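You operate a simulated robot arm through the tools that you are given. There is no shell and no other tool. Be economical: measure what you need, move in short steps, check, and stop when the job is done.

The job below is to be done with a simulated robot arm. You get a single attempt, and the scene is never put back.

## Task
Move both knobs from the turntable's pockets into the small yellow tub.
Fine: leave the knob outside; end with the red pocket at the opening.

Only the result counts: the job must be done as asked and must still hold three seconds after the hand-in. Knocking over, shifting, dropping, spilling or breaking anything else fails it.

## Robot
A 7-joint arm with a two-finger parallel gripper, fixed in place. Base frame: the origin is at the foot of the arm, x ahead of it, y to its left, z up; the work surface is at about z = 860. Readings come in mm, degrees, newtons and seconds.
With the tool pointing down near the work surface it reaches from about 240 to 680 mm from the base axis. Its first joint turns from -66.0 to 66.0 degrees. Payload 2.4 kg.
The TCP is the grasp point between the finger pads, 30 mm short of the fingertips. In the tool frame z runs along the fingers and y along their closing line. The gripper opens to 94 mm. The fingers are 28 mm wide and 10 mm thick; the gripper's body (50 by 96 mm) begins 55 mm behind the TCP.
Orientation is told as [roll, pitch, yaw] about the base's x, y, z axes, in that order, counted from this pose: with the fingers straight down and closing along the base's y, the tool's x points along the base's -x, its y along +y and its z along -z.

## Interface
- The arm moves only by the tool drive_tool. Its argument "rows" is a list of rows, each a list of 7 numbers: the shift along the tool's x, y, z in units of 20 mm (1.0 is 20 mm), then the turn, a rotation vector about the tool's x, y, z in units of 8 degrees (1.0 is 8 degrees), then the gripper command, from -1 (shut) to 1 (fully open), values between in proportion. In form: [[x, y, z, rx, ry, rz, jaw], ...]. A call has 1 to 20 rows; each row shifts and turns the commanded pose from where the row before left it, along the tool's axes as they then stand. A call with a number of a shift or a turn outside -1 to 1 is refused whole. Each row takes 0.2 s and may step no farther than 50 mm and 8.6 degrees from the row before; otherwise, or with a gripper value out of range, the whole call is refused. Where a pose cannot be reached the arm comes as near as it can. A force on the tool above 70 N (or 10 N above the force at the start of the call, whichever is more), or a blocked arm, ends the call early, and 0.2 s more pass. The fingers move at their own pace (about 153 mm/s each) and stop on an object; they squeeze with about 22 N. The grip force told is the motor's: it shows also when the fingers shut on nothing. Time passes only in rows, and 0.2 s behind the last, so rows that do not move let the fingers close. It gives the time, the measured TCP pose, the force on the tool (base axes), the opening and the grip force at its end, in the units of the frame above (readings bear some noise).
- Cameras (640 x 400 px; columns grow to the right, rows downward): "scene" is fixed at [38.4, 478.1, 1437.6]; the picture's right is [-0.71, -0.70, 0.00], its down [-0.44, 0.45, -0.78] and it looks along [0.55, -0.56, -0.63] (base axes); focal length 295 px, centre (320, 200). "wrist" rides on the gripper at [-37, 0, -58] in the tool frame; the picture's right is [0.00, -1.00, 0.00], its down [0.97, 0.00, -0.24] and it looks along [0.24, 0.00, 0.97] (tool axes); focal length 218 px, centre (320, 200). There is no depth. A picture from a camera that has moved, and an enlarged one, comes with that camera's place and axes in the base frame and with its lens.
- get_image(camera): a new picture of that camera. It takes no simulated time.
- close_up(camera, box): a new picture of the part [left, top, right, bottom] of that camera's present view, enlarged. It takes no simulated time.
- hand_in(): hands the job in; it is judged then, once.

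Go step by step. Nothing tells you positions but the pictures and the camera data: compare them with the known pose of the tool, close in by small moves and look again before you grip or let go. The budget is 120 turns and 68 pictures, counting those below and the enlarged ones. Unless the task says otherwise, let go and move clear before handing in, and close with one line.

The tools are called after ">>>" as name(argument=value, ...) on one line, values as JSON. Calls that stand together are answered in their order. drive_tool: Moves the arm, as the interface text tells. Its arguments: {"type":"object","properties":{"rows":{"type":"array","items":{"type":"array","items":{"type":"number"}}}},"required":["rows"]} The other tools are called the same way: get_image (camera) takes a picture; close_up (camera, box) takes an enlarged picture of a part of a camera's view; hand_in () hands the job in.

At the start:

```text
t: 0.0
tool_pos: [310.6, 211.5, 1240.5]
ee_rot: [0.0, -0.1, 0.0]
ft_force: [-0.7, -0.8, 0.3]
opening: 94.2
grip_force: 0.1
```

scene: 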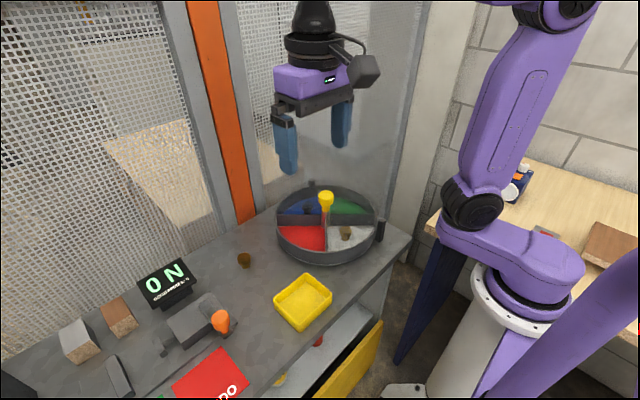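
wrist: 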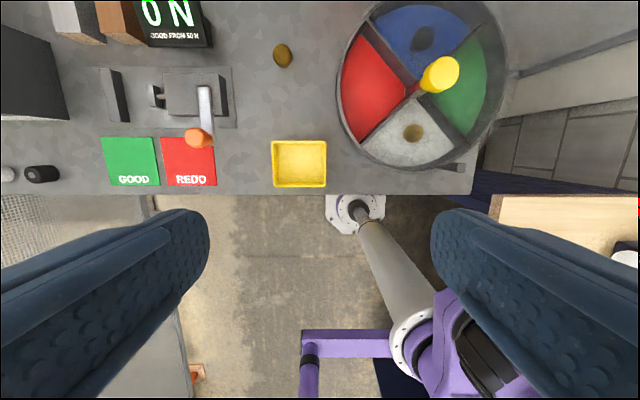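

I see a four-pocket turntable with a yellow post, a yellow tub, and a loose knob on the table. I'll enlarge the details before moving.

>>> close_up(camera="scene", box=[220, 170, 420, 295])

>>> close_up(camera="wrist", box=[260, 0, 520, 200])

>>> close_up(camera="scene", box=[30, 240, 350, 400])

```text
3.20 times, centred on (320, 232) of scene
camera zoom: at [38.4, 478.1, 1437.6], right [-0.71, -0.7, 0.0], down [-0.44, 0.45, -0.78], along [0.55, -0.56, -0.63], focal length 945 px, centre (320, 96)
```

zoom: 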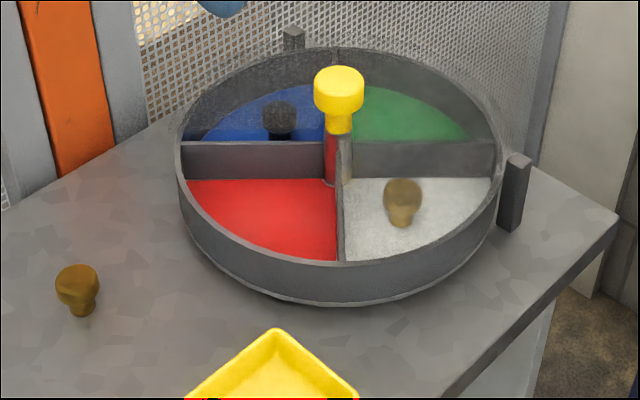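

```text
2.00 times, centred on (390, 100) of wrist
camera zoom: at [348.6, 212.5, 1298.3], right [0.0, -1.0, 0.0], down [-0.97, 0.0, 0.24], along [-0.24, 0.0, -0.97], focal length 436 px, centre (180, 400)
```

zoom: 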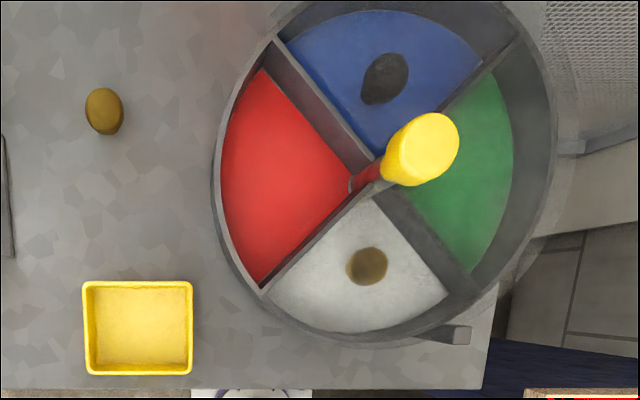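

```text
2.00 times, centred on (190, 320) of scene
camera zoom: at [38.4, 478.1, 1437.6], right [-0.71, -0.7, 0.0], down [-0.44, 0.45, -0.78], along [0.55, -0.56, -0.63], focal length 590 px, centre (580, -40)
```

zoom: 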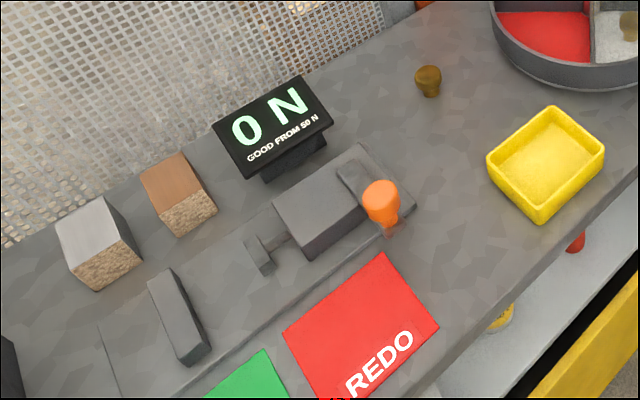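

The knobs in the white and blue pockets look tinted, as if a clear lid covers everything except red. I'll move above the turntable for a closer look.

>>> drive_tool(rows=[[-1, -1, 0.5, 0, 0, 0, 1], [-1, -1, 0.5, 0, 0, 0, 1], [-1, -1, 0.5, 0, 0, 0, 1], [-1, -1, 0.5, 0, 0, 0, 1], [-1, -1, 0.5, 0, 0, 0, 1], [-1, -1, 0.5, 0, 0, 0, 1], [-1, -1, 0.5, 0, 0, 0, 1], [-1, -1, 0.5, 0, 0, 0, 1]])

>>> get_image(camera="wrist")

>>> close_up(camera="scene", box=[260, 170, 400, 280])

```text
t: 1.8
tool_pos: [470.7, 51.4, 1161.2]
ee_rot: [0.0, -0.1, 0.1]
ft_force: [-0.2, 0.6, -0.3]
opening: 93.9
grip_force: 0.0
```

```text
62 pictures are left
camera wrist: at [507.9, 51.3, 1218.5], right [0.0, -1.0, 0.0], down [-0.97, 0.0, 0.24], along [-0.24, 0.0, -0.97], focal length 218 px, centre (320, 200)
```

wrist: 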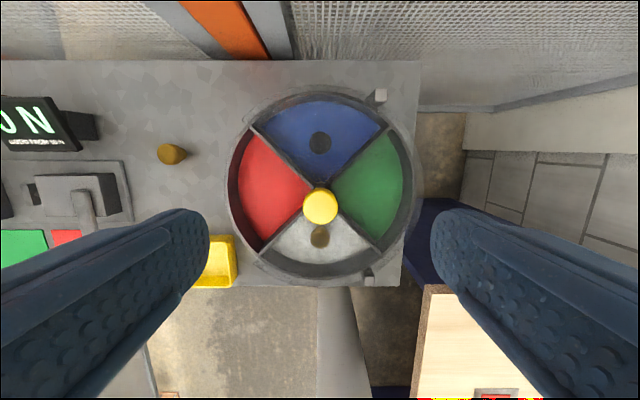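

```text
3.64 times, centred on (330, 225) of scene
camera zoom: at [38.4, 478.1, 1437.6], right [-0.71, -0.7, 0.0], down [-0.44, 0.45, -0.78], along [0.55, -0.56, -0.63], focal length 1074 px, centre (284, 109)
```

zoom: 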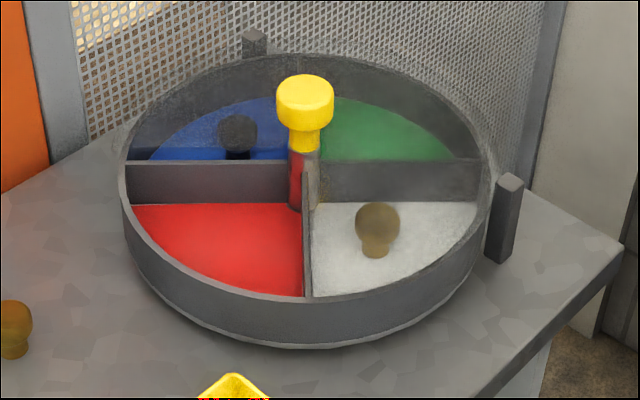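

>>> close_up(camera="wrist", box=[210, 70, 430, 300])

```text
1.74 times, centred on (320, 185) of wrist
camera zoom: at [507.9, 51.3, 1218.5], right [0.0, -1.0, 0.0], down [-0.97, 0.0, 0.24], along [-0.24, 0.0, -0.97], focal length 380 px, centre (320, 226)
```

zoom: 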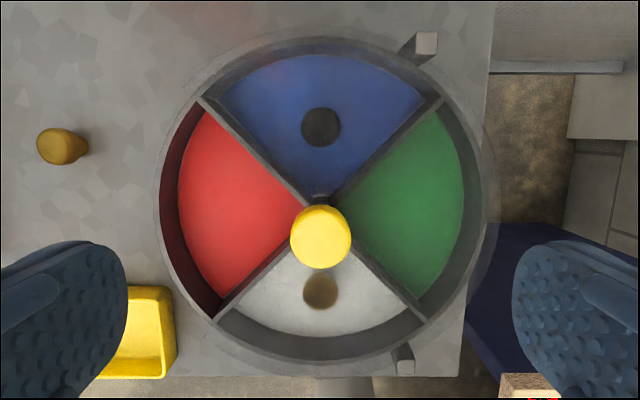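

A fixed clear cover on posts seems to cover the blue, green and white pockets, with the opening on the left at red. The yellow cap on the shaft, at about (440, 51, 975), should turn the table. I'll move over the cap and pre-turn the wrist 45°.

>>> drive_tool(rows=[[0.75, 0, 1, 0, 0, 0, 1], [0.75, 0, 1, 0, 0, 0, 1], [0, 0, 1, 0, 0, 0, 1], [0, 0, 1, 0, 0, 0, 1], [0, 0, 1, 0, 0, 0, 1], [0, 0, 0.8, 0, 0, -0.9375, 1], [0, 0, 0.5, 0, 0, -0.9375, 1], [0, 0, 0, 0, 0, -0.9375, 1], [0, 0, 0, 0, 0, -0.9375, 1], [0, 0, 0, 0, 0, -0.9375, 1], [0, 0, 0, 0, 0, -0.9375, 1]])

>>> get_image(camera="wrist")

>>> close_up(camera="scene", box=[260, 120, 420, 280])

```text
t: 4.2
tool_pos: [440.5, 52.0, 1034.5]
ee_rot: [0.0, 0.0, 45.1]
ft_force: [-0.2, 0.5, -0.3]
opening: 94.0
grip_force: 0.0
```

```text
59 pictures are left
camera wrist: at [467.6, 78.9, 1092.6], right [0.71, -0.71, 0.0], down [-0.68, -0.69, 0.24], along [-0.17, -0.17, -0.97], focal length 218 px, centre (320, 200)
```

wrist: 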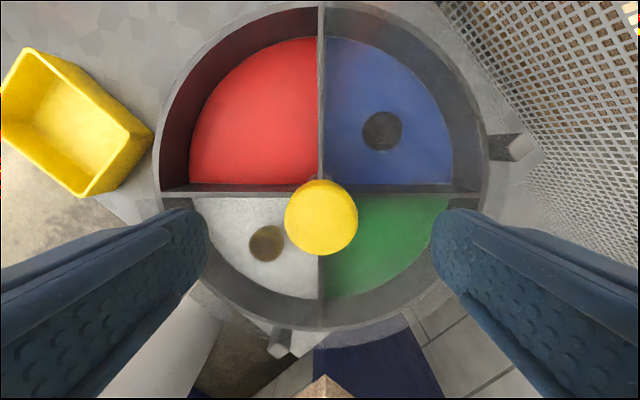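

```text
2.50 times, centred on (340, 200) of scene
camera zoom: at [38.4, 478.1, 1437.6], right [-0.71, -0.7, 0.0], down [-0.44, 0.45, -0.78], along [0.55, -0.56, -0.63], focal length 738 px, centre (270, 200)
```

zoom: 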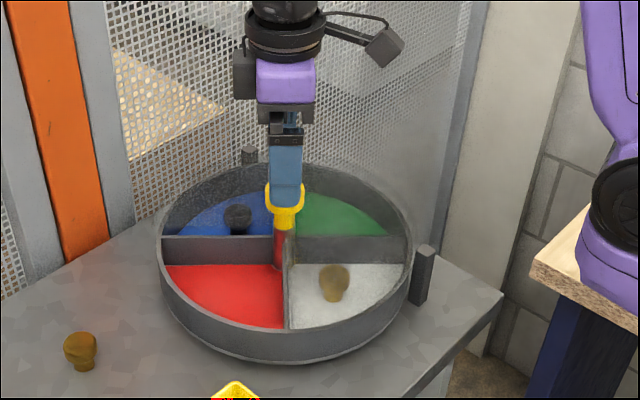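

The cap is centred under the tool at about (440, 52, 973). I'll lower to it and close.

>>> drive_tool(rows=[[0, 0, 1, 0, 0, 0, 1], [0, 0, 1, 0, 0, 0, 1], [0, 0, 1, 0, 0, 0, 1], [0, 0, 0.2, 0, 0, 0, 1], [0, 0, 0, 0, 0, 0, -1], [0, 0, 0, 0, 0, 0, -1], [0, 0, 0, 0, 0, 0, -1]])

>>> close_up(camera="scene", box=[260, 150, 400, 280])

```text
t: 5.8
tool_pos: [440.9, 50.2, 971.5]
ee_rot: [0.0, -0.1, 44.9]
ft_force: [-1.0, -5.2, -5.9]
opening: 38.4
grip_force: 44.7
```

```text
3.08 times, centred on (330, 215) of scene
camera zoom: at [38.5, 478.0, 1437.7], right [-0.71, -0.7, 0.0], down [-0.44, 0.45, -0.78], along [0.55, -0.56, -0.63], focal length 908 px, centre (289, 154)
```

zoom: 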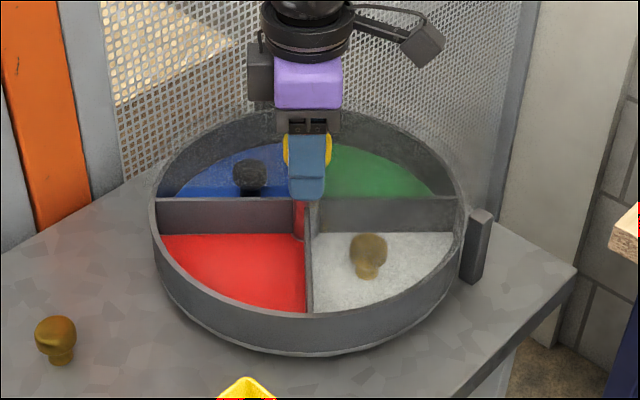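

The cap is gripped at 38.4 mm. I'll make a small test turn toward bringing white to the opening.

>>> drive_tool(rows=[[0, 0, 0, 0, 0, 0.9375, -1], [0, 0, 0, 0, 0, 0.9375, -1]])

>>> get_image(camera="scene")

```text
t: 6.4
tool_pos: [441.2, 50.4, 970.6]
ee_rot: [0.0, 0.0, 29.8]
ft_force: [1.3, -10.6, 1.7]
opening: 39.8
grip_force: 44.8
```

```text
56 pictures are left
```

scene: 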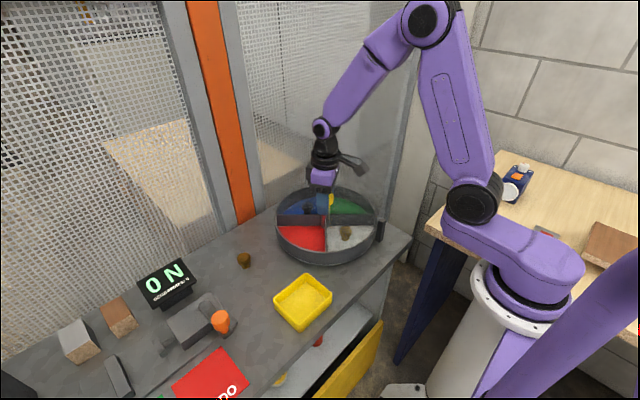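

>>> close_up(camera="scene", box=[260, 150, 400, 280])

>>> get_image(camera="wrist")

```text
3.08 times, centred on (330, 215) of scene
camera zoom: at [38.5, 477.8, 1437.7], right [-0.71, -0.7, 0.0], down [-0.44, 0.45, -0.78], along [0.55, -0.56, -0.63], focal length 908 px, centre (289, 154)
```

zoom: 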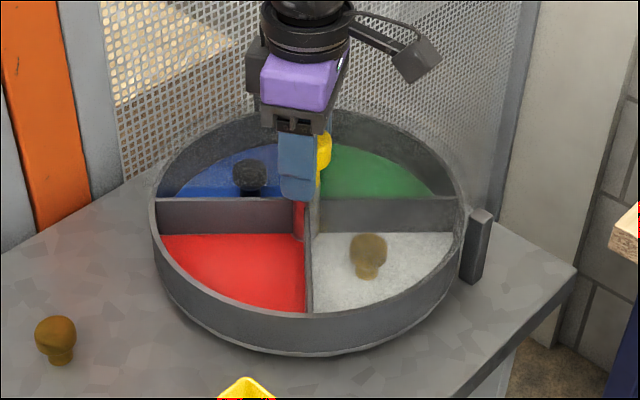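

```text
54 pictures are left
camera wrist: at [473.7, 69.7, 1029.0], right [0.5, -0.87, 0.0], down [-0.84, -0.48, 0.24], along [-0.21, -0.12, -0.97], focal length 218 px, centre (320, 200)
```

wrist: 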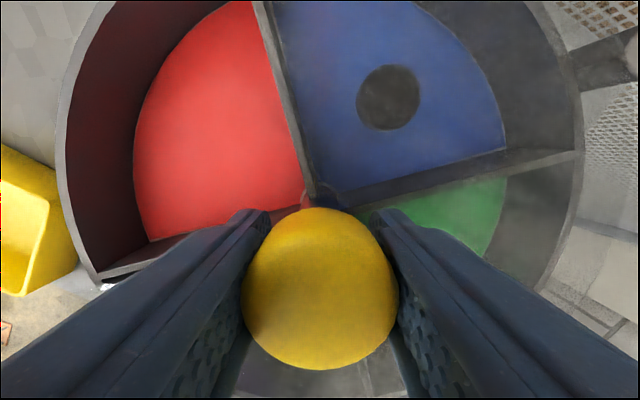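

The fingers turned but the table did not. I'll look closely at the cap and the hub for a lock.

>>> close_up(camera="scene", box=[300, 180, 360, 240])

>>> close_up(camera="wrist", box=[220, 170, 420, 380])

```text
6.67 times, centred on (330, 210) of scene
camera zoom: at [38.5, 477.8, 1437.7], right [-0.71, -0.7, 0.0], down [-0.44, 0.45, -0.78], along [0.55, -0.56, -0.63], focal length 1968 px, centre (253, 133)
```

zoom: 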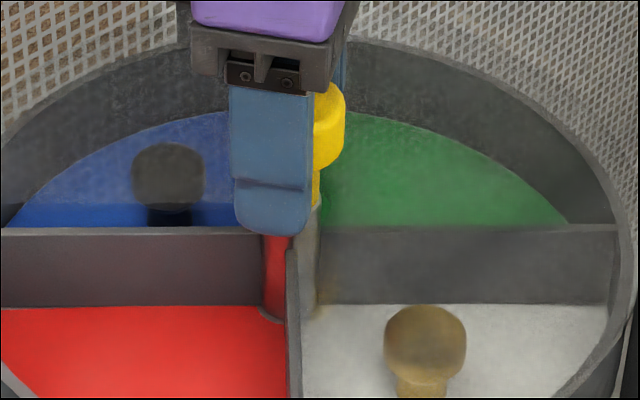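

```text
1.90 times, centred on (320, 275) of wrist
camera zoom: at [473.7, 69.7, 1029.0], right [0.5, -0.87, 0.0], down [-0.84, -0.48, 0.24], along [-0.21, -0.12, -0.97], focal length 416 px, centre (320, 57)
```

zoom: 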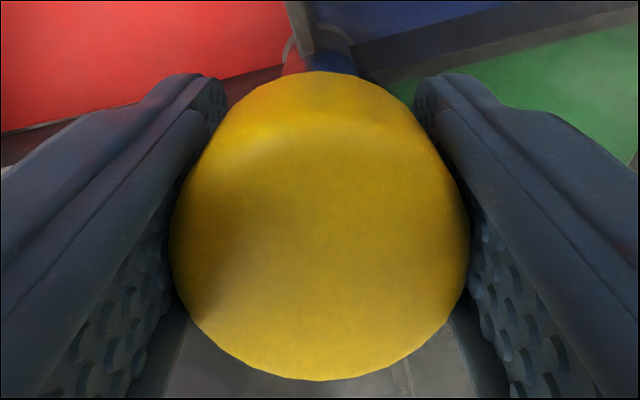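

The cap seems to have slipped in the fingers. I'll continue the twist a bit further to see whether the table breaks free.

>>> drive_tool(rows=[[0, 0, 0, 0, 0, 0.9, -1], [0, 0, 0, 0, 0, 0.9, -1], [0, 0, 0, 0, 0, 0.9, -1]])

>>> close_up(camera="scene", box=[260, 150, 400, 280])

```text
t: 7.2
tool_pos: [441.6, 49.8, 970.2]
ee_rot: [0.0, -0.1, 8.3]
ft_force: [1.8, -19.2, 1.5]
opening: 39.3
grip_force: 44.7
```

```text
3.08 times, centred on (330, 215) of scene
camera zoom: at [38.5, 477.6, 1437.8], right [-0.71, -0.7, 0.0], down [-0.44, 0.45, -0.78], along [0.55, -0.56, -0.63], focal length 908 px, centre (289, 154)
```

zoom: 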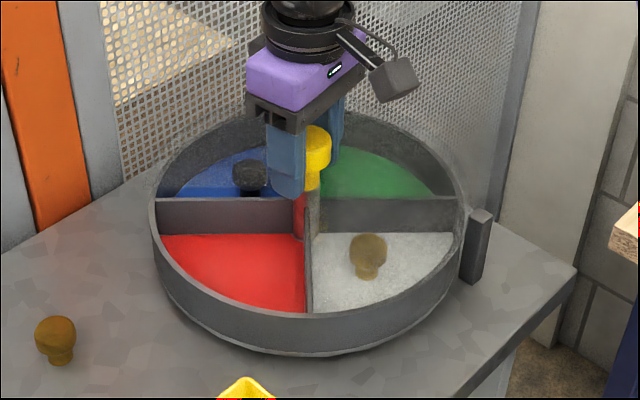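

Still slipping; the shaft may be locked or need pulling. I'll test a small pull up with the grip held.

>>> drive_tool(rows=[[0, 0, -0.25, 0, 0, 0, -1], [0, 0, -0.25, 0, 0, 0, -1], [0, 0, -0.25, 0, 0, 0, -1], [0, 0, 0, 0, 0, 0, -1]])

>>> close_up(camera="scene", box=[260, 150, 400, 280])

```text
t: 8.2
tool_pos: [440.0, 49.2, 985.6]
ee_rot: [0.0, 0.3, 8.3]
ft_force: [0.5, -26.5, -34.4]
opening: 39.3
grip_force: 44.4
```

```text
3.08 times, centred on (330, 215) of scene
camera zoom: at [39.0, 477.4, 1437.9], right [-0.71, -0.7, 0.0], down [-0.44, 0.45, -0.78], along [0.55, -0.56, -0.63], focal length 908 px, centre (289, 154)
```

zoom: 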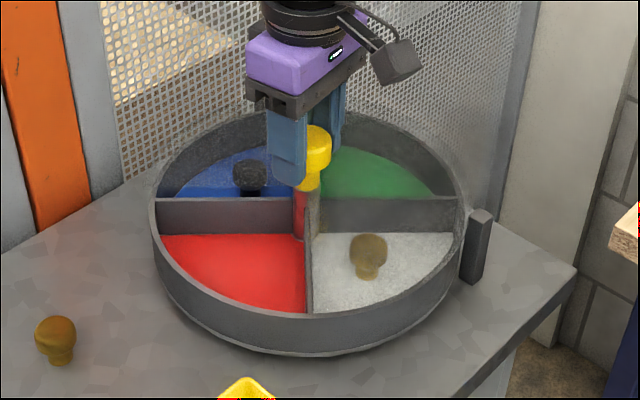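

The fingers slid up the cap with about 34 N of friction and the cap did not move. I'll let go, rise and look from above with fresh eyes.

>>> drive_tool(rows=[[0, 0, 0, 0, 0, 0, 1], [0, 0, 0, 0, 0, 0, 1], [0, 0, -1, 0, 0, 0, 1], [0, 0, -1, 0, 0, 0, 1], [-0.5, 0, -1, 0, 0, 0, 1], [-0.5, 0, -1, 0, 0, 0, 1]])

>>> close_up(camera="wrist", box=[180, 30, 460, 310])

```text
t: 9.6
tool_pos: [461.0, 53.5, 1064.9]
ee_rot: [0.0, 0.0, 8.5]
ft_force: [0.8, 0.2, -0.7]
opening: 94.0
grip_force: 0.1
```

```text
1.43 times, centred on (320, 170) of wrist
camera zoom: at [498.3, 60.7, 1122.2], right [0.15, -0.99, 0.0], down [-0.96, -0.14, 0.24], along [-0.24, -0.04, -0.97], focal length 312 px, centre (320, 243)
```

zoom: 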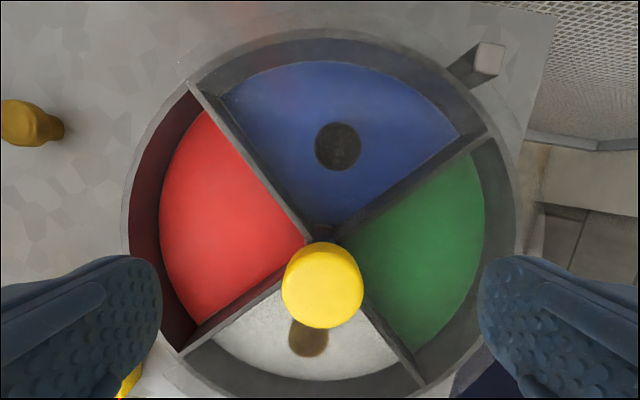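

The cap centre is nearer (441.5, 50.5), so my grip was about 3 mm off. I'll regrip centred and lower, and try the opposite direction.

>>> drive_tool(rows=[[0.96, 0, 1, 0, 0, 0, 1], [0, 0, 1, 0, 0, 0, 1], [0, 0, 1, 0, 0, 0, 1], [0, 0, 1, 0, 0, 0, 1]])

```text
t: 10.6
tool_pos: [442.3, 51.5, 985.8]
ee_rot: [0.0, 0.1, 8.4]
ft_force: [-0.1, -0.3, 0.0]
opening: 94.3
grip_force: 0.1
```

>>> drive_tool(rows=[[0.04, -0.05, 0.8, 0, 0, 0, 1], [0, 0, 0, 0, 0, 0, -1], [0, 0, 0, 0, 0, 0, -1], [0, 0, 0, 0, 0, 0, -1], [0, 0, 0, 0, 0, -0.5, -1], [0, 0, 0, 0, 0, -0.5, -1], [0, 0, 0, 0, 0, -0.5, -1], [0, 0, 0, 0, 0, -0.5, -1], [0, 0, 0, 0, 0, -0.5, -1]])

>>> close_up(camera="scene", box=[260, 150, 400, 280])

```text
t: 12.6
tool_pos: [441.0, 50.1, 969.6]
ee_rot: [0.1, 0.1, 28.4]
ft_force: [2.7, -1.9, -24.8]
opening: 39.3
grip_force: 44.5
```

```text
3.08 times, centred on (330, 215) of scene
camera zoom: at [38.9, 478.1, 1437.6], right [-0.71, -0.7, 0.0], down [-0.44, 0.45, -0.78], along [0.55, -0.56, -0.63], focal length 908 px, centre (289, 154)
```

zoom: 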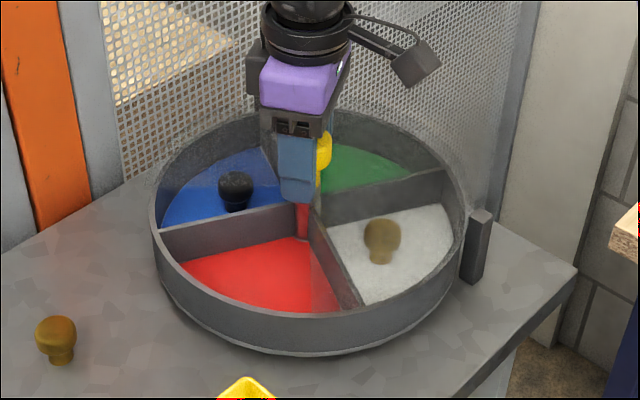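

It turned: the table goes freely this way (blue toward the opening), so it's probably a one-way ratchet. I'll continue.

>>> drive_tool(rows=[[0, 0, 0, 0, 0, -0.8, -1], [0, 0, 0, 0, 0, -0.8, -1], [0, 0, 0, 0, 0, -0.8, -1], [0, 0, 0, 0, 0, -0.8, -1], [0, 0, 0, 0, 0, -0.8, -1], [0, 0, 0, 0, 0, -0.8, -1], [0, 0, 0, 0, 0, -0.8, -1], [0, 0, 0, 0, 0, -0.8, -1]])

>>> close_up(camera="scene", box=[260, 150, 400, 280])

```text
t: 14.4
tool_pos: [440.3, 50.9, 969.3]
ee_rot: [0.2, 0.1, 79.9]
ft_force: [-8.3, 0.2, -21.2]
opening: 38.9
grip_force: 44.7
```

```text
3.08 times, centred on (330, 215) of scene
camera zoom: at [38.5, 478.1, 1437.6], right [-0.71, -0.7, 0.0], down [-0.44, 0.45, -0.78], along [0.55, -0.56, -0.63], focal length 908 px, centre (289, 154)
```

zoom: 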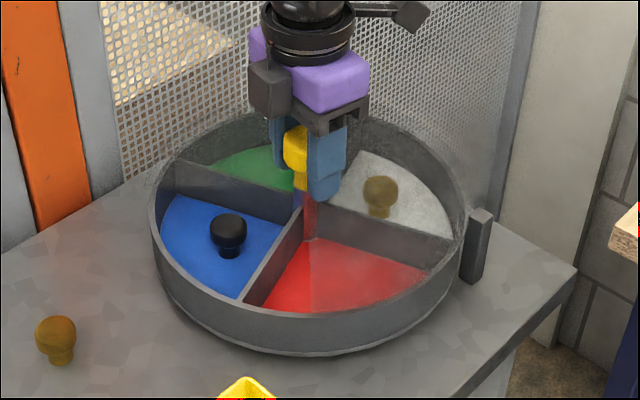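

Blue is about 70° round and its black knob is nearly in the clear. I'll turn about 20° more, then release.

>>> drive_tool(rows=[[0, 0, 0, 0, 0, -0.8, -1], [0, 0, 0, 0, 0, -0.8, -1], [0, 0, 0, 0, 0, -0.8, -1], [0, 0, 0, 0, 0, 0, -1], [0, 0, 0, 0, 0, 0, 1], [0, 0, 0, 0, 0, 0, 1], [0, 0, -1, 0, 0, 0, 1], [0, 0, -1, 0, 0, 0, 1], [0, 0, -1, 0, 0, 0, 1]])

>>> get_image(camera="wrist")

>>> close_up(camera="scene", box=[260, 150, 400, 280])

```text
t: 16.4
tool_pos: [440.3, 50.4, 1029.7]
ee_rot: [0.0, -0.1, 98.8]
ft_force: [-0.5, 0.5, 0.3]
opening: 94.0
grip_force: 0.0
```

```text
46 pictures are left
camera wrist: at [435.7, 87.3, 1087.1], right [0.99, 0.15, 0.0], down [0.15, -0.96, 0.24], along [0.04, -0.24, -0.97], focal length 218 px, centre (320, 200)
```

wrist: 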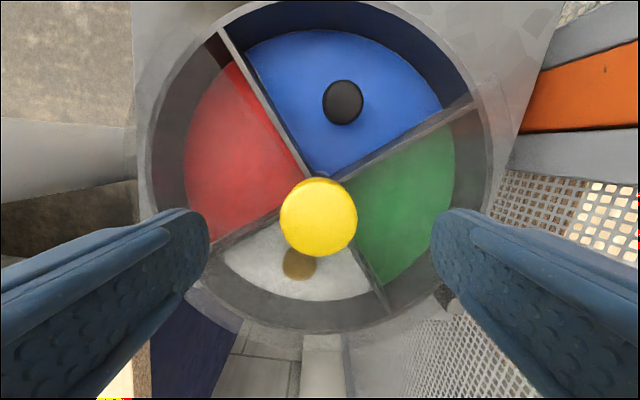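

```text
3.08 times, centred on (330, 215) of scene
camera zoom: at [38.4, 478.1, 1437.6], right [-0.71, -0.7, 0.0], down [-0.44, 0.45, -0.78], along [0.55, -0.56, -0.63], focal length 908 px, centre (289, 154)
```

zoom: 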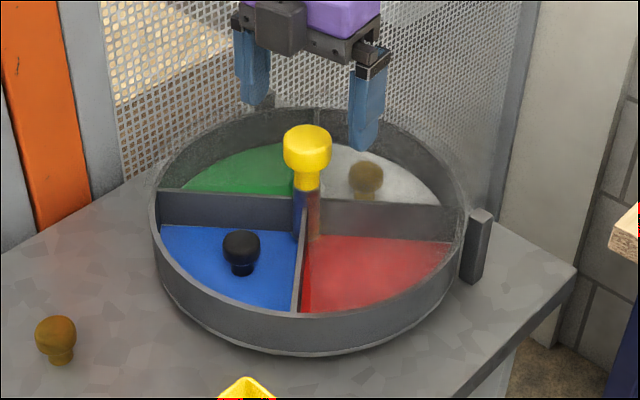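

Blue is now under the opening, with the black knob at about (448, 121) and its head near z=905. I'll square the wrist, move over it with the jaws half open, and look.

>>> drive_tool(rows=[[0, 0, 0, 0, 0, 0.9, 0.15], [0, 0, 0, 0, 0, 0.9, 0.15], [-0.9, 0, 0, 0, 0, 0, 0.15], [-0.9, 0, 0, 0, 0, 0, 0.15], [-0.9, 0, 0, 0, 0, 0, 0.15], [-0.88, -0.05, 0, 0, 0, 0, 0.15], [0, 0, 1, 0, 0, 0, 0.15], [0, 0, 1, 0, 0, 0, 0.15]])

>>> get_image(camera="wrist")

>>> close_up(camera="scene", box=[260, 150, 400, 280])

```text
t: 18.2
tool_pos: [448.0, 120.7, 988.5]
ee_rot: [0.0, 0.0, 84.4]
ft_force: [0.1, 0.4, 0.3]
opening: 53.9
grip_force: 0.1
```

```text
44 pictures are left
camera wrist: at [453.2, 159.1, 1046.3], right [1.0, -0.1, 0.0], down [-0.09, -0.97, 0.24], along [-0.02, -0.24, -0.97], focal length 218 px, centre (320, 200)
```

wrist: 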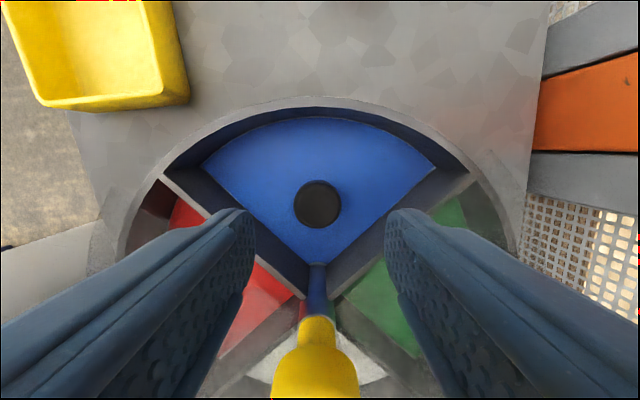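

```text
3.08 times, centred on (330, 215) of scene
camera zoom: at [38.4, 478.1, 1437.6], right [-0.71, -0.7, 0.0], down [-0.44, 0.45, -0.78], along [0.55, -0.56, -0.63], focal length 908 px, centre (289, 154)
```

zoom: 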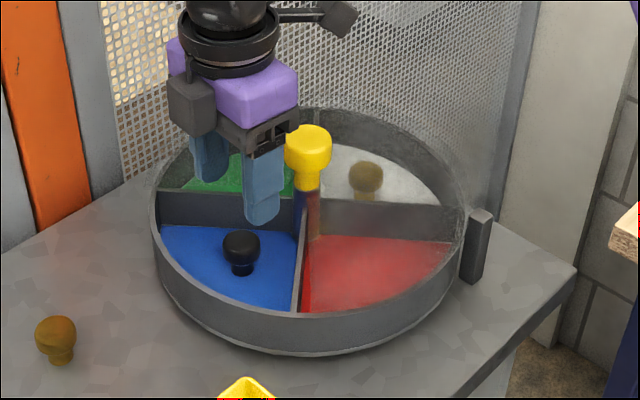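

The black knob is right under the tool. I'll narrow the jaws to 44 mm and lower toward its head.

>>> drive_tool(rows=[[0, 0, 1, 0, 0, 0, -0.06], [0, 0, 1, 0, 0, 0, -0.06], [0, 0, 0.5, 0, 0, 0, -0.06]])

>>> close_up(camera="scene", box=[260, 170, 380, 280])

>>> get_image(camera="wrist")

```text
t: 19.0
tool_pos: [449.7, 121.1, 939.9]
ee_rot: [0.0, 0.1, 84.4]
ft_force: [1.2, 0.3, -0.3]
opening: 44.2
grip_force: 0.0
```

```text
3.64 times, centred on (320, 225) of scene
camera zoom: at [38.4, 478.1, 1437.6], right [-0.71, -0.7, 0.0], down [-0.44, 0.45, -0.78], along [0.55, -0.56, -0.63], focal length 1074 px, centre (320, 109)
```

zoom: 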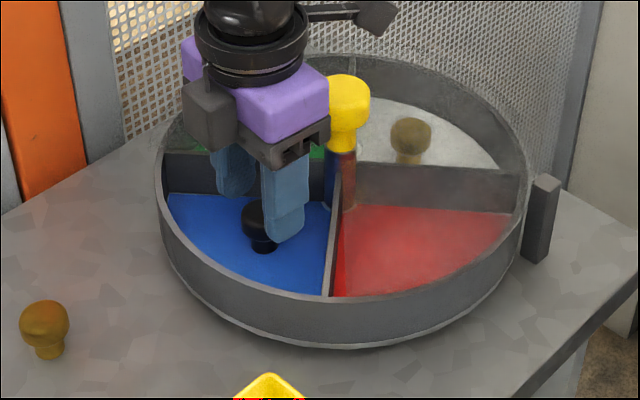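

```text
41 pictures are left
camera wrist: at [453.7, 159.0, 997.4], right [1.0, -0.1, 0.0], down [-0.09, -0.97, 0.24], along [-0.02, -0.24, -0.97], focal length 218 px, centre (320, 200)
```

wrist: 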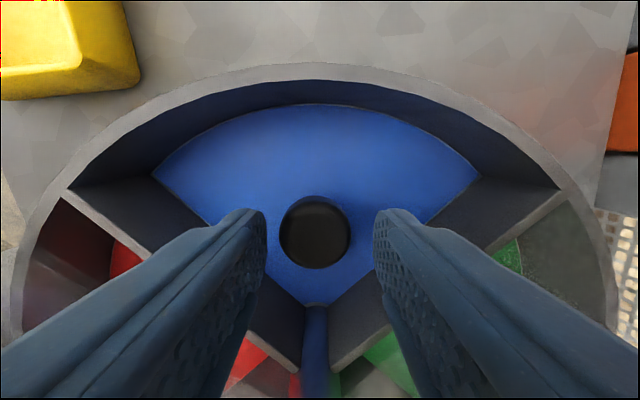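

>>> drive_tool(rows=[[-0.12, 0, 0.7, 0, 0, 0, -0.06], [0, 0, 0.7, 0, 0, 0, -0.06], [0, 0, 0, 0, 0, 0, -1], [0, 0, 0, 0, 0, 0, -1], [0, 0, 0, 0, 0, 0, -1]])

>>> get_image(camera="wrist")

```text
t: 20.2
tool_pos: [449.4, 125.6, 912.3]
ee_rot: [0.0, 0.1, 84.3]
ft_force: [1.1, -0.8, 8.9]
opening: 31.2
grip_force: 22.0
```

```text
40 pictures are left
camera wrist: at [454.2, 162.0, 970.1], right [1.0, -0.1, 0.0], down [-0.1, -0.97, 0.24], along [-0.02, -0.24, -0.97], focal length 218 px, centre (320, 200)
```

wrist: 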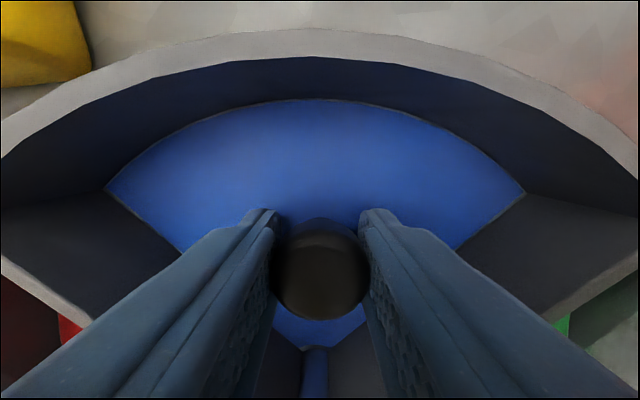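

The knob is held (31 mm). I'll lift it out, square the wrist and carry it to above the tub, which I take to be at about (315, 252).

>>> drive_tool(rows=[[0, 0, -0.5, 0, 0, 0, -1], [0, 0, -1, 0, 0, 0, -1], [0, 0, -1, 0, 0, 0, -1], [0, 0, -1, 0, 0, 0, -1], [0, 0, -1, 0, 0, 0, -1], [0, 0, 0, 0, 0, -0.7, -1], [-0.9, 0.84, 0, 0, 0, 0, -1], [-0.9, 0.84, 0, 0, 0, 0, -1], [-0.9, 0.84, 0, 0, 0, 0, -1], [-0.9, 0.84, 0, 0, 0, 0, -1], [-0.9, 0.84, 0, 0, 0, 0, -1], [-0.9, 0.84, 0, 0, 0, 0, -1], [-0.9, 0.84, 0, 0, 0, 0, -1], [-0.9, 0.84, 0, 0, 0, 0, -1]])

>>> get_image(camera="wrist")

>>> get_image(camera="scene")

```text
t: 23.2
tool_pos: [313.7, 268.9, 1001.3]
ee_rot: [0.0, 0.0, 90.0]
ft_force: [-0.1, 0.2, -0.9]
opening: 31.3
grip_force: 21.8
```

```text
39 pictures are left
camera wrist: at [315.2, 305.8, 1059.3], right [1.0, 0.0, 0.0], down [0.0, -0.97, 0.24], along [0.0, -0.24, -0.97], focal length 218 px, centre (320, 200)
```

wrist: 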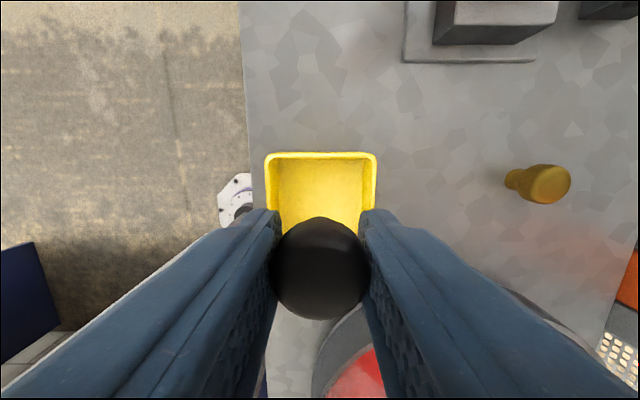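

```text
38 pictures are left
```

scene: 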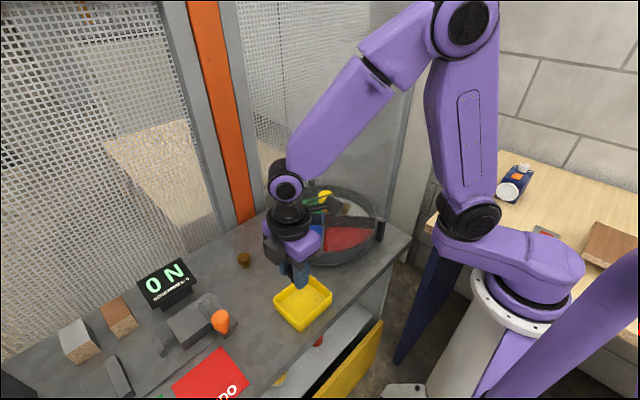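

The black knob is over the tub's left half. I'll lower it in.

>>> drive_tool(rows=[[0, -0.1, 1, 0, 0, 0, -1], [0, 0, 1, 0, 0, 0, -1], [0, 0, 1, 0, 0, 0, -1], [0, 0, 1, 0, 0, 0, -1]])

>>> close_up(camera="scene", box=[220, 210, 380, 340])

>>> get_image(camera="wrist")

```text
t: 24.2
tool_pos: [318.4, 269.5, 920.5]
ee_rot: [-0.1, 0.0, 90.0]
ft_force: [-0.8, -0.6, -0.7]
opening: 30.9
grip_force: 21.9
```

```text
3.08 times, centred on (300, 275) of scene
camera zoom: at [38.4, 478.1, 1437.6], right [-0.71, -0.7, 0.0], down [-0.44, 0.45, -0.78], along [0.55, -0.56, -0.63], focal length 908 px, centre (382, -31)
```

zoom: 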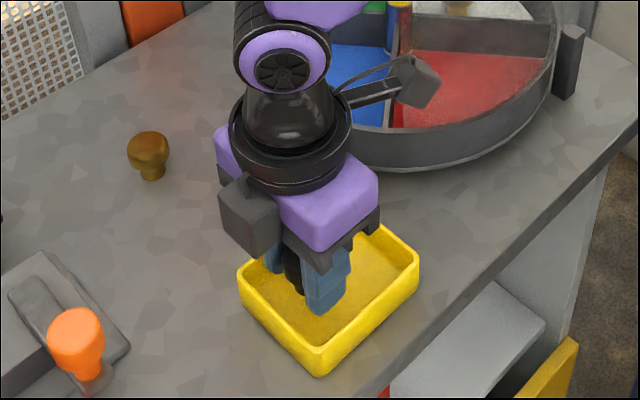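

```text
36 pictures are left
camera wrist: at [318.9, 306.3, 978.4], right [1.0, 0.0, 0.0], down [0.0, -0.97, 0.24], along [0.0, -0.24, -0.97], focal length 218 px, centre (320, 200)
```

wrist: 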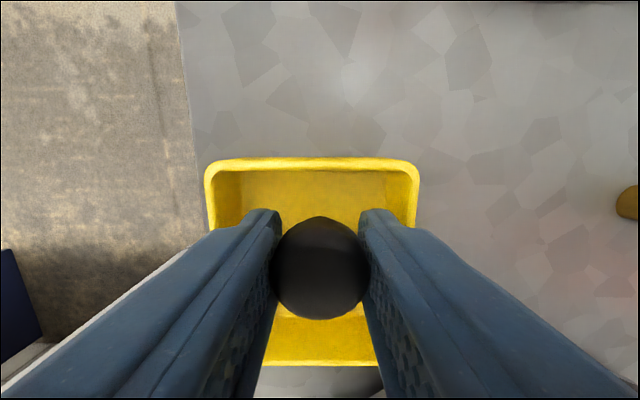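

>>> drive_tool(rows=[[0, 0.12, 0.3, 0, 0, 0, -1], [0, 0, 0.2, 0, 0, 0, -1], [0, 0, 0.1, 0, 0, 0, -1]])

```text
t: 25.0
tool_pos: [314.9, 268.7, 909.6]
ee_rot: [0.0, 0.0, 90.1]
ft_force: [0.1, 0.7, -0.2]
opening: 31.0
grip_force: 22.0
```

>>> drive_tool(rows=[[0, 0, 0.15, 0, 0, 0, -1], [0, 0, 0.1, 0, 0, 0, -1]])

>>> close_up(camera="scene", box=[265, 250, 345, 340])

```text
t: 25.6
tool_pos: [315.1, 268.2, 904.0]
ee_rot: [0.0, 0.0, 89.9]
ft_force: [-0.4, 0.5, -0.2]
opening: 31.1
grip_force: 22.4
```

```text
4.44 times, centred on (305, 295) of scene
camera zoom: at [38.4, 478.1, 1437.6], right [-0.71, -0.7, 0.0], down [-0.44, 0.45, -0.78], along [0.55, -0.56, -0.63], focal length 1312 px, centre (387, -222)
```

zoom: 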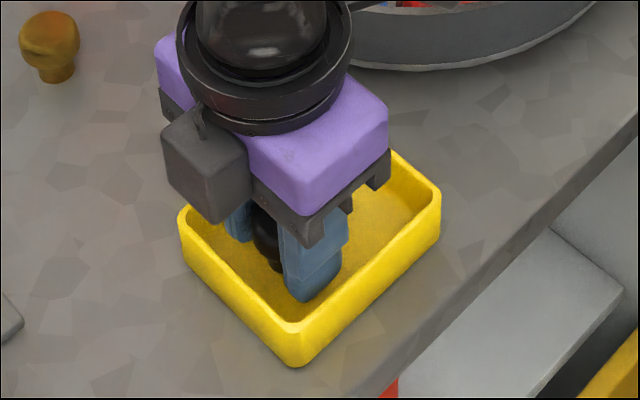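

>>> drive_tool(rows=[[0, 0, 0.1, 0, 0, 0, -1], [0, 0, 0.1, 0, 0, 0, -1], [0, 0, 0, 0, 0, 0, -1]])

```text
t: 26.4
tool_pos: [314.1, 267.8, 900.6]
ee_rot: [0.0, 0.0, 90.0]
ft_force: [-0.6, -0.1, -0.6]
opening: 30.9
grip_force: 22.5
```

>>> drive_tool(rows=[[0, 0, 0.1, 0, 0, 0, -1], [0, 0, 0.05, 0, 0, 0, -1], [0, 0, 0, 0, 0, 0, -1]])

```text
t: 27.2
tool_pos: [314.0, 268.9, 898.8]
ee_rot: [0.0, 0.1, 90.1]
ft_force: [-0.8, 0.4, 0.2]
opening: 30.8
grip_force: 21.9
```

The knob is within a few millimetres of the tub floor, so I'll open slightly, rise and look.

>>> drive_tool(rows=[[0, 0, 0, 0, 0, 0, -0.15], [0, 0, 0, 0, 0, 0, -0.1], [0, 0, 0, 0, 0, 0, -0.1], [0, 0, -0.5, 0, 0, 0, -0.1], [0, 0, -1, 0, 0, 0, -0.1], [0, 0, -1, 0, 0, 0, -0.1], [0, 0, -1, 0, 0, 0, 0.5], [0, 0, -1, 0, 0, 0, 1], [0, 0, -1, 0, 0, 0, 1], [0, 0, -1, 0, 0, 0, 1]])

>>> get_image(camera="wrist")

```text
t: 29.4
tool_pos: [314.5, 269.3, 1028.6]
ee_rot: [0.0, 0.0, 90.0]
ft_force: [-0.2, -0.5, 0.0]
opening: 93.9
grip_force: 0.0
```

```text
34 pictures are left
camera wrist: at [315.1, 306.5, 1085.2], right [1.0, 0.0, 0.0], down [0.0, -0.97, 0.24], along [0.0, -0.24, -0.97], focal length 218 px, centre (320, 200)
```

wrist: 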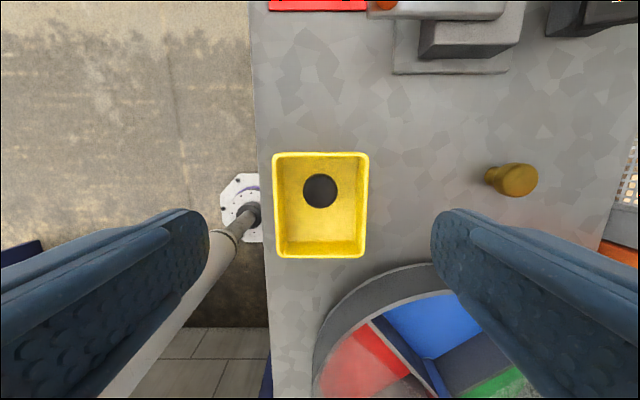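

The black knob stands in the tub. Next I'll go back over the cap and unwind the wrist for the next two quarter turns.

>>> drive_tool(rows=[[0, 0, -0.5, 0, 0, 0, 1], [0.995, -0.575, 0, 0, 0, 0, 1], [0.995, -0.575, 0, 0, 0, 0, 1], [0.995, -0.575, 0, 0, 0, 0, 1], [0.995, -0.575, 0, 0, 0, 0, 1], [0.995, -0.575, 0, 0, 0, 0, 1], [0.995, -0.575, 0, 0, 0, 0, 1], [0.995, -0.575, 0, 0, 0, 0, 1], [0.995, -0.575, 0, 0, 0, 0, 1], [0.995, -0.575, 0, 0, 0, 0, 1], [0.995, -0.575, 0, 0, 0, 0, 1], [0.995, -0.575, 0, 0, 0, 0, 1]])

>>> drive_tool(rows=[[0, 0, 0, 0, 0, 0.9375, 1], [0, 0, 0, 0, 0, 0.9375, 1], [0, 0, 0, 0, 0, 0.9375, 1], [0, 0, 0, 0, 0, 0.9375, 1], [0, 0, 0, 0, 0, 0.9375, 1], [0, 0, 0, 0, 0, 0.9375, 1], [0, 0, 0, 0, 0, 0.9375, 1], [0, 0, 0, 0, 0, 0.9375, 1], [0, 0, 0, 0, 0, 0.9375, 1], [0, 0, 0, 0, 0, 0.9375, 1], [0, 0, 0, 0, 0, 0.9375, 1], [0, 0, 0, 0, 0, 0.9375, 1]])

>>> get_image(camera="wrist")

```text
t: 32.0
tool_pos: [442.5, 48.8, 1039.1]
ee_rot: [0.0, 0.1, 90.0]
ft_force: [-0.6, -0.1, -0.5]
opening: 94.0
grip_force: 0.0
```

```text
t: 34.6
tool_pos: [441.6, 50.4, 1037.7]
ee_rot: [-0.1, 0.0, -0.1]
ft_force: [0.5, -0.4, 0.4]
opening: 93.9
grip_force: 0.1
```

```text
33 pictures are left
camera wrist: at [478.6, 49.9, 1095.2], right [0.0, -1.0, 0.0], down [-0.97, 0.0, 0.24], along [-0.24, 0.0, -0.97], focal length 218 px, centre (320, 200)
```

wrist: 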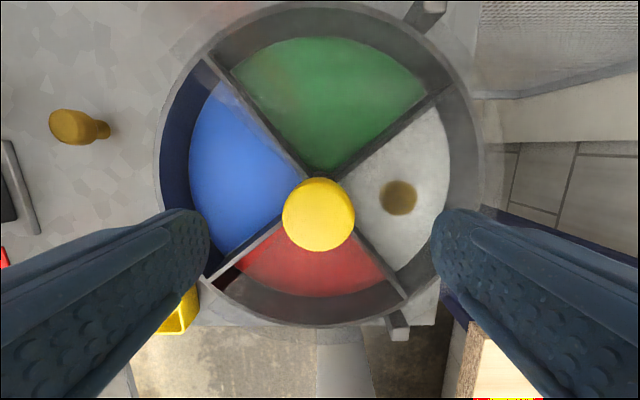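

The cap is centred, so I'll grip it and make a quarter turn.

>>> drive_tool(rows=[[0, 0, 1, 0, 0, 0, 1], [0, 0, 1, 0, 0, 0, 1], [0, 0, 1, 0, 0, 0, 1], [0, 0, 0.25, 0, 0, 0, 1], [0, 0, 0, 0, 0, 0, -1], [0, 0, 0, 0, 0, 0, -1], [0, 0, 0, 0, 0, 0, -1], [0, 0, 0, 0, 0, -0.9375, -1], [0, 0, 0, 0, 0, -0.9375, -1], [0, 0, 0, 0, 0, -0.9375, -1], [0, 0, 0, 0, 0, -0.9375, -1], [0, 0, 0, 0, 0, -0.9375, -1], [0, 0, 0, 0, 0, -0.9375, -1], [0, 0, 0, 0, 0, -0.9375, -1], [0, 0, 0, 0, 0, -0.9375, -1], [0, 0, 0, 0, 0, -0.9375, -1], [0, 0, 0, 0, 0, -0.9375, -1], [0, 0, 0, 0, 0, -0.9375, -1], [0, 0, 0, 0, 0, -0.9375, -1]])

>>> close_up(camera="scene", box=[260, 150, 400, 280])

```text
t: 38.6
tool_pos: [439.4, 50.6, 973.5]
ee_rot: [0.1, 0.0, 90.3]
ft_force: [-17.4, 22.3, 11.4]
opening: 39.5
grip_force: 45.0
```

```text
3.08 times, centred on (330, 215) of scene
camera zoom: at [37.7, 478.7, 1437.4], right [-0.71, -0.7, 0.0], down [-0.44, 0.45, -0.78], along [0.55, -0.56, -0.62], focal length 908 px, centre (289, 154)
```

zoom: 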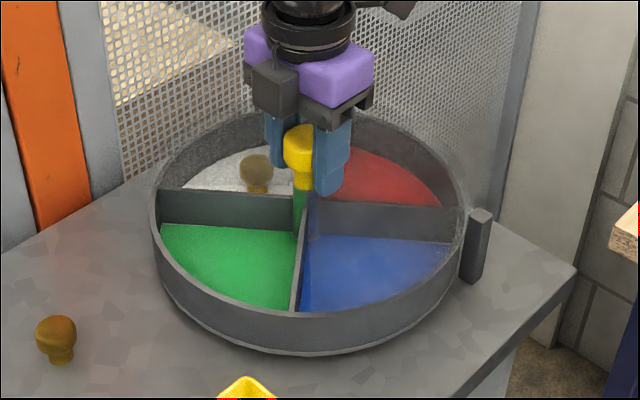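

Green is now at the opening. I'll open, unwind in place around the cap, and repeat.

>>> drive_tool(rows=[[0, 0, 0, 0, 0, 0, 1], [0, 0, 0, 0, 0, 0, 1], [0, 0, 0, 0, 0, 0.9375, 1], [0, 0, 0, 0, 0, 0.9375, 1], [0, 0, 0, 0, 0, 0.9375, 1], [0, 0, 0, 0, 0, 0.9375, 1], [0, 0, 0, 0, 0, 0.9375, 1], [0, 0, 0, 0, 0, 0.9375, 1], [0, 0, 0, 0, 0, 0.9375, 1], [0, 0, 0, 0, 0, 0.9375, 1], [0, 0, 0, 0, 0, 0.9375, 1], [0, 0, 0, 0, 0, 0.9375, 1], [0, 0, 0, 0, 0, 0.9375, 1], [0, 0, 0, 0, 0, 0.9375, 1], [0, 0, 0, 0, 0, 0.4, 1]])

```text
t: 41.8
tool_pos: [441.5, 48.5, 972.5]
ee_rot: [0.0, -0.1, -3.2]
ft_force: [0.2, 0.3, 0.2]
opening: 94.1
grip_force: 0.0
```

>>> drive_tool(rows=[[0, 0.1, 0, 0, 0, 0, 1], [0, 0, 0, 0, 0, 0, -1], [0, 0, 0, 0, 0, 0, -1], [0, 0, 0, 0, 0, 0, -1], [0, 0, 0, 0, 0, -0.93, -1], [0, 0, 0, 0, 0, -0.93, -1], [0, 0, 0, 0, 0, -0.93, -1], [0, 0, 0, 0, 0, -0.93, -1], [0, 0, 0, 0, 0, -0.93, -1], [0, 0, 0, 0, 0, -0.93, -1], [0, 0, 0, 0, 0, -0.93, -1], [0, 0, 0, 0, 0, -0.93, -1], [0, 0, 0, 0, 0, -0.93, -1], [0, 0, 0, 0, 0, -0.93, -1], [0, 0, 0, 0, 0, -0.93, -1], [0, 0, 0, 0, 0, -0.93, -1], [0, 0, 0, 0, 0, -0.6, -1]])

>>> close_up(camera="scene", box=[260, 150, 400, 280])

```text
t: 45.4
tool_pos: [440.2, 51.1, 974.0]
ee_rot: [-0.1, 0.1, 91.0]
ft_force: [-17.1, -14.7, 23.3]
opening: 39.7
grip_force: 45.3
```

```text
3.08 times, centred on (330, 215) of scene
camera zoom: at [37.6, 477.7, 1437.8], right [-0.71, -0.7, 0.0], down [-0.44, 0.45, -0.78], along [0.55, -0.56, -0.63], focal length 908 px, centre (289, 154)
```

zoom: 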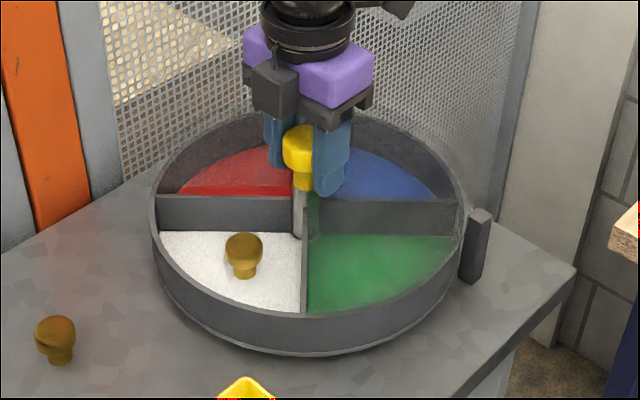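

White is at the opening with its brown knob uncovered. I'll release, rise and shift toward the knob.

>>> drive_tool(rows=[[0, 0, 0, 0, 0, 0, 1], [0, 0, 0, 0, 0, 0, 1], [0, 0, -1, 0, 0, 0, 1], [0, 0, -1, 0, 0, 0, 1], [0, 0, -1, 0, 0, 0, 0.1], [-0.9, 0, 0, 0, 0, 0, 0.1], [-0.9, 0, 0, 0, 0, 0, 0.1], [-0.9, 0, 0, 0, 0, 0, 0.1], [-0.9, 0, 0, 0, 0, 0, 0.1], [0, 0, 1, 0, 0, 0, 0.1], [0, 0, 1, 0, 0, 0, 0.1]])

>>> get_image(camera="wrist")

>>> close_up(camera="scene", box=[260, 150, 400, 280])

```text
t: 47.8
tool_pos: [441.0, 124.4, 994.4]
ee_rot: [0.0, 0.1, 90.9]
ft_force: [-0.2, -0.5, -0.3]
opening: 51.6
grip_force: 0.0
```

```text
30 pictures are left
camera wrist: at [440.7, 162.8, 1051.0], right [1.0, 0.02, 0.0], down [0.01, -0.97, 0.24], along [0.0, -0.24, -0.97], focal length 218 px, centre (320, 200)
```

wrist: 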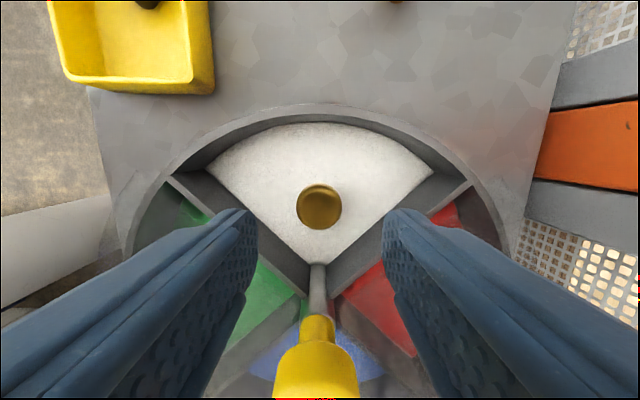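

```text
3.08 times, centred on (330, 215) of scene
camera zoom: at [38.4, 478.1, 1437.6], right [-0.71, -0.7, 0.0], down [-0.44, 0.45, -0.78], along [0.55, -0.56, -0.63], focal length 908 px, centre (289, 154)
```

zoom: 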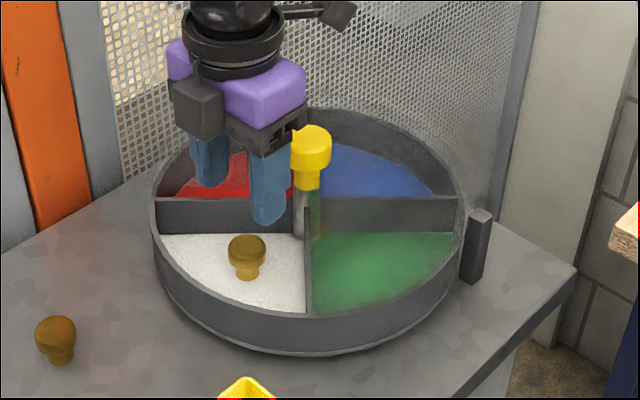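

The brown knob is at about (440, 124.5), directly below the tool. I'll lower and grip.

>>> drive_tool(rows=[[0, 0, 1, 0, 0, 0, -0.06], [0, 0, 1, 0, 0, 0, -0.06], [0, 0, 0.8, 0, 0, 0, -0.06], [0, 0, 0.6, 0, 0, 0, -0.06], [0, 0, 0.6, 0, 0, 0, -0.06], [0, 0, 0, 0, 0, 0, -1], [0, 0, 0, 0, 0, 0, -1], [0, 0, 0, 0, 0, 0, -1]])

>>> get_image(camera="wrist")

```text
t: 49.6
tool_pos: [440.6, 124.9, 914.6]
ee_rot: [-0.1, -0.1, 90.8]
ft_force: [-0.1, -1.6, 5.8]
opening: 31.7
grip_force: 22.0
```

```text
28 pictures are left
camera wrist: at [440.4, 162.6, 971.2], right [1.0, 0.02, 0.0], down [0.01, -0.97, 0.24], along [0.0, -0.24, -0.97], focal length 218 px, centre (320, 200)
```

wrist: 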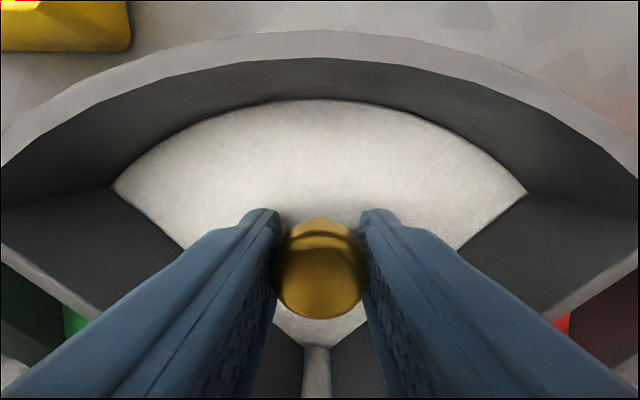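

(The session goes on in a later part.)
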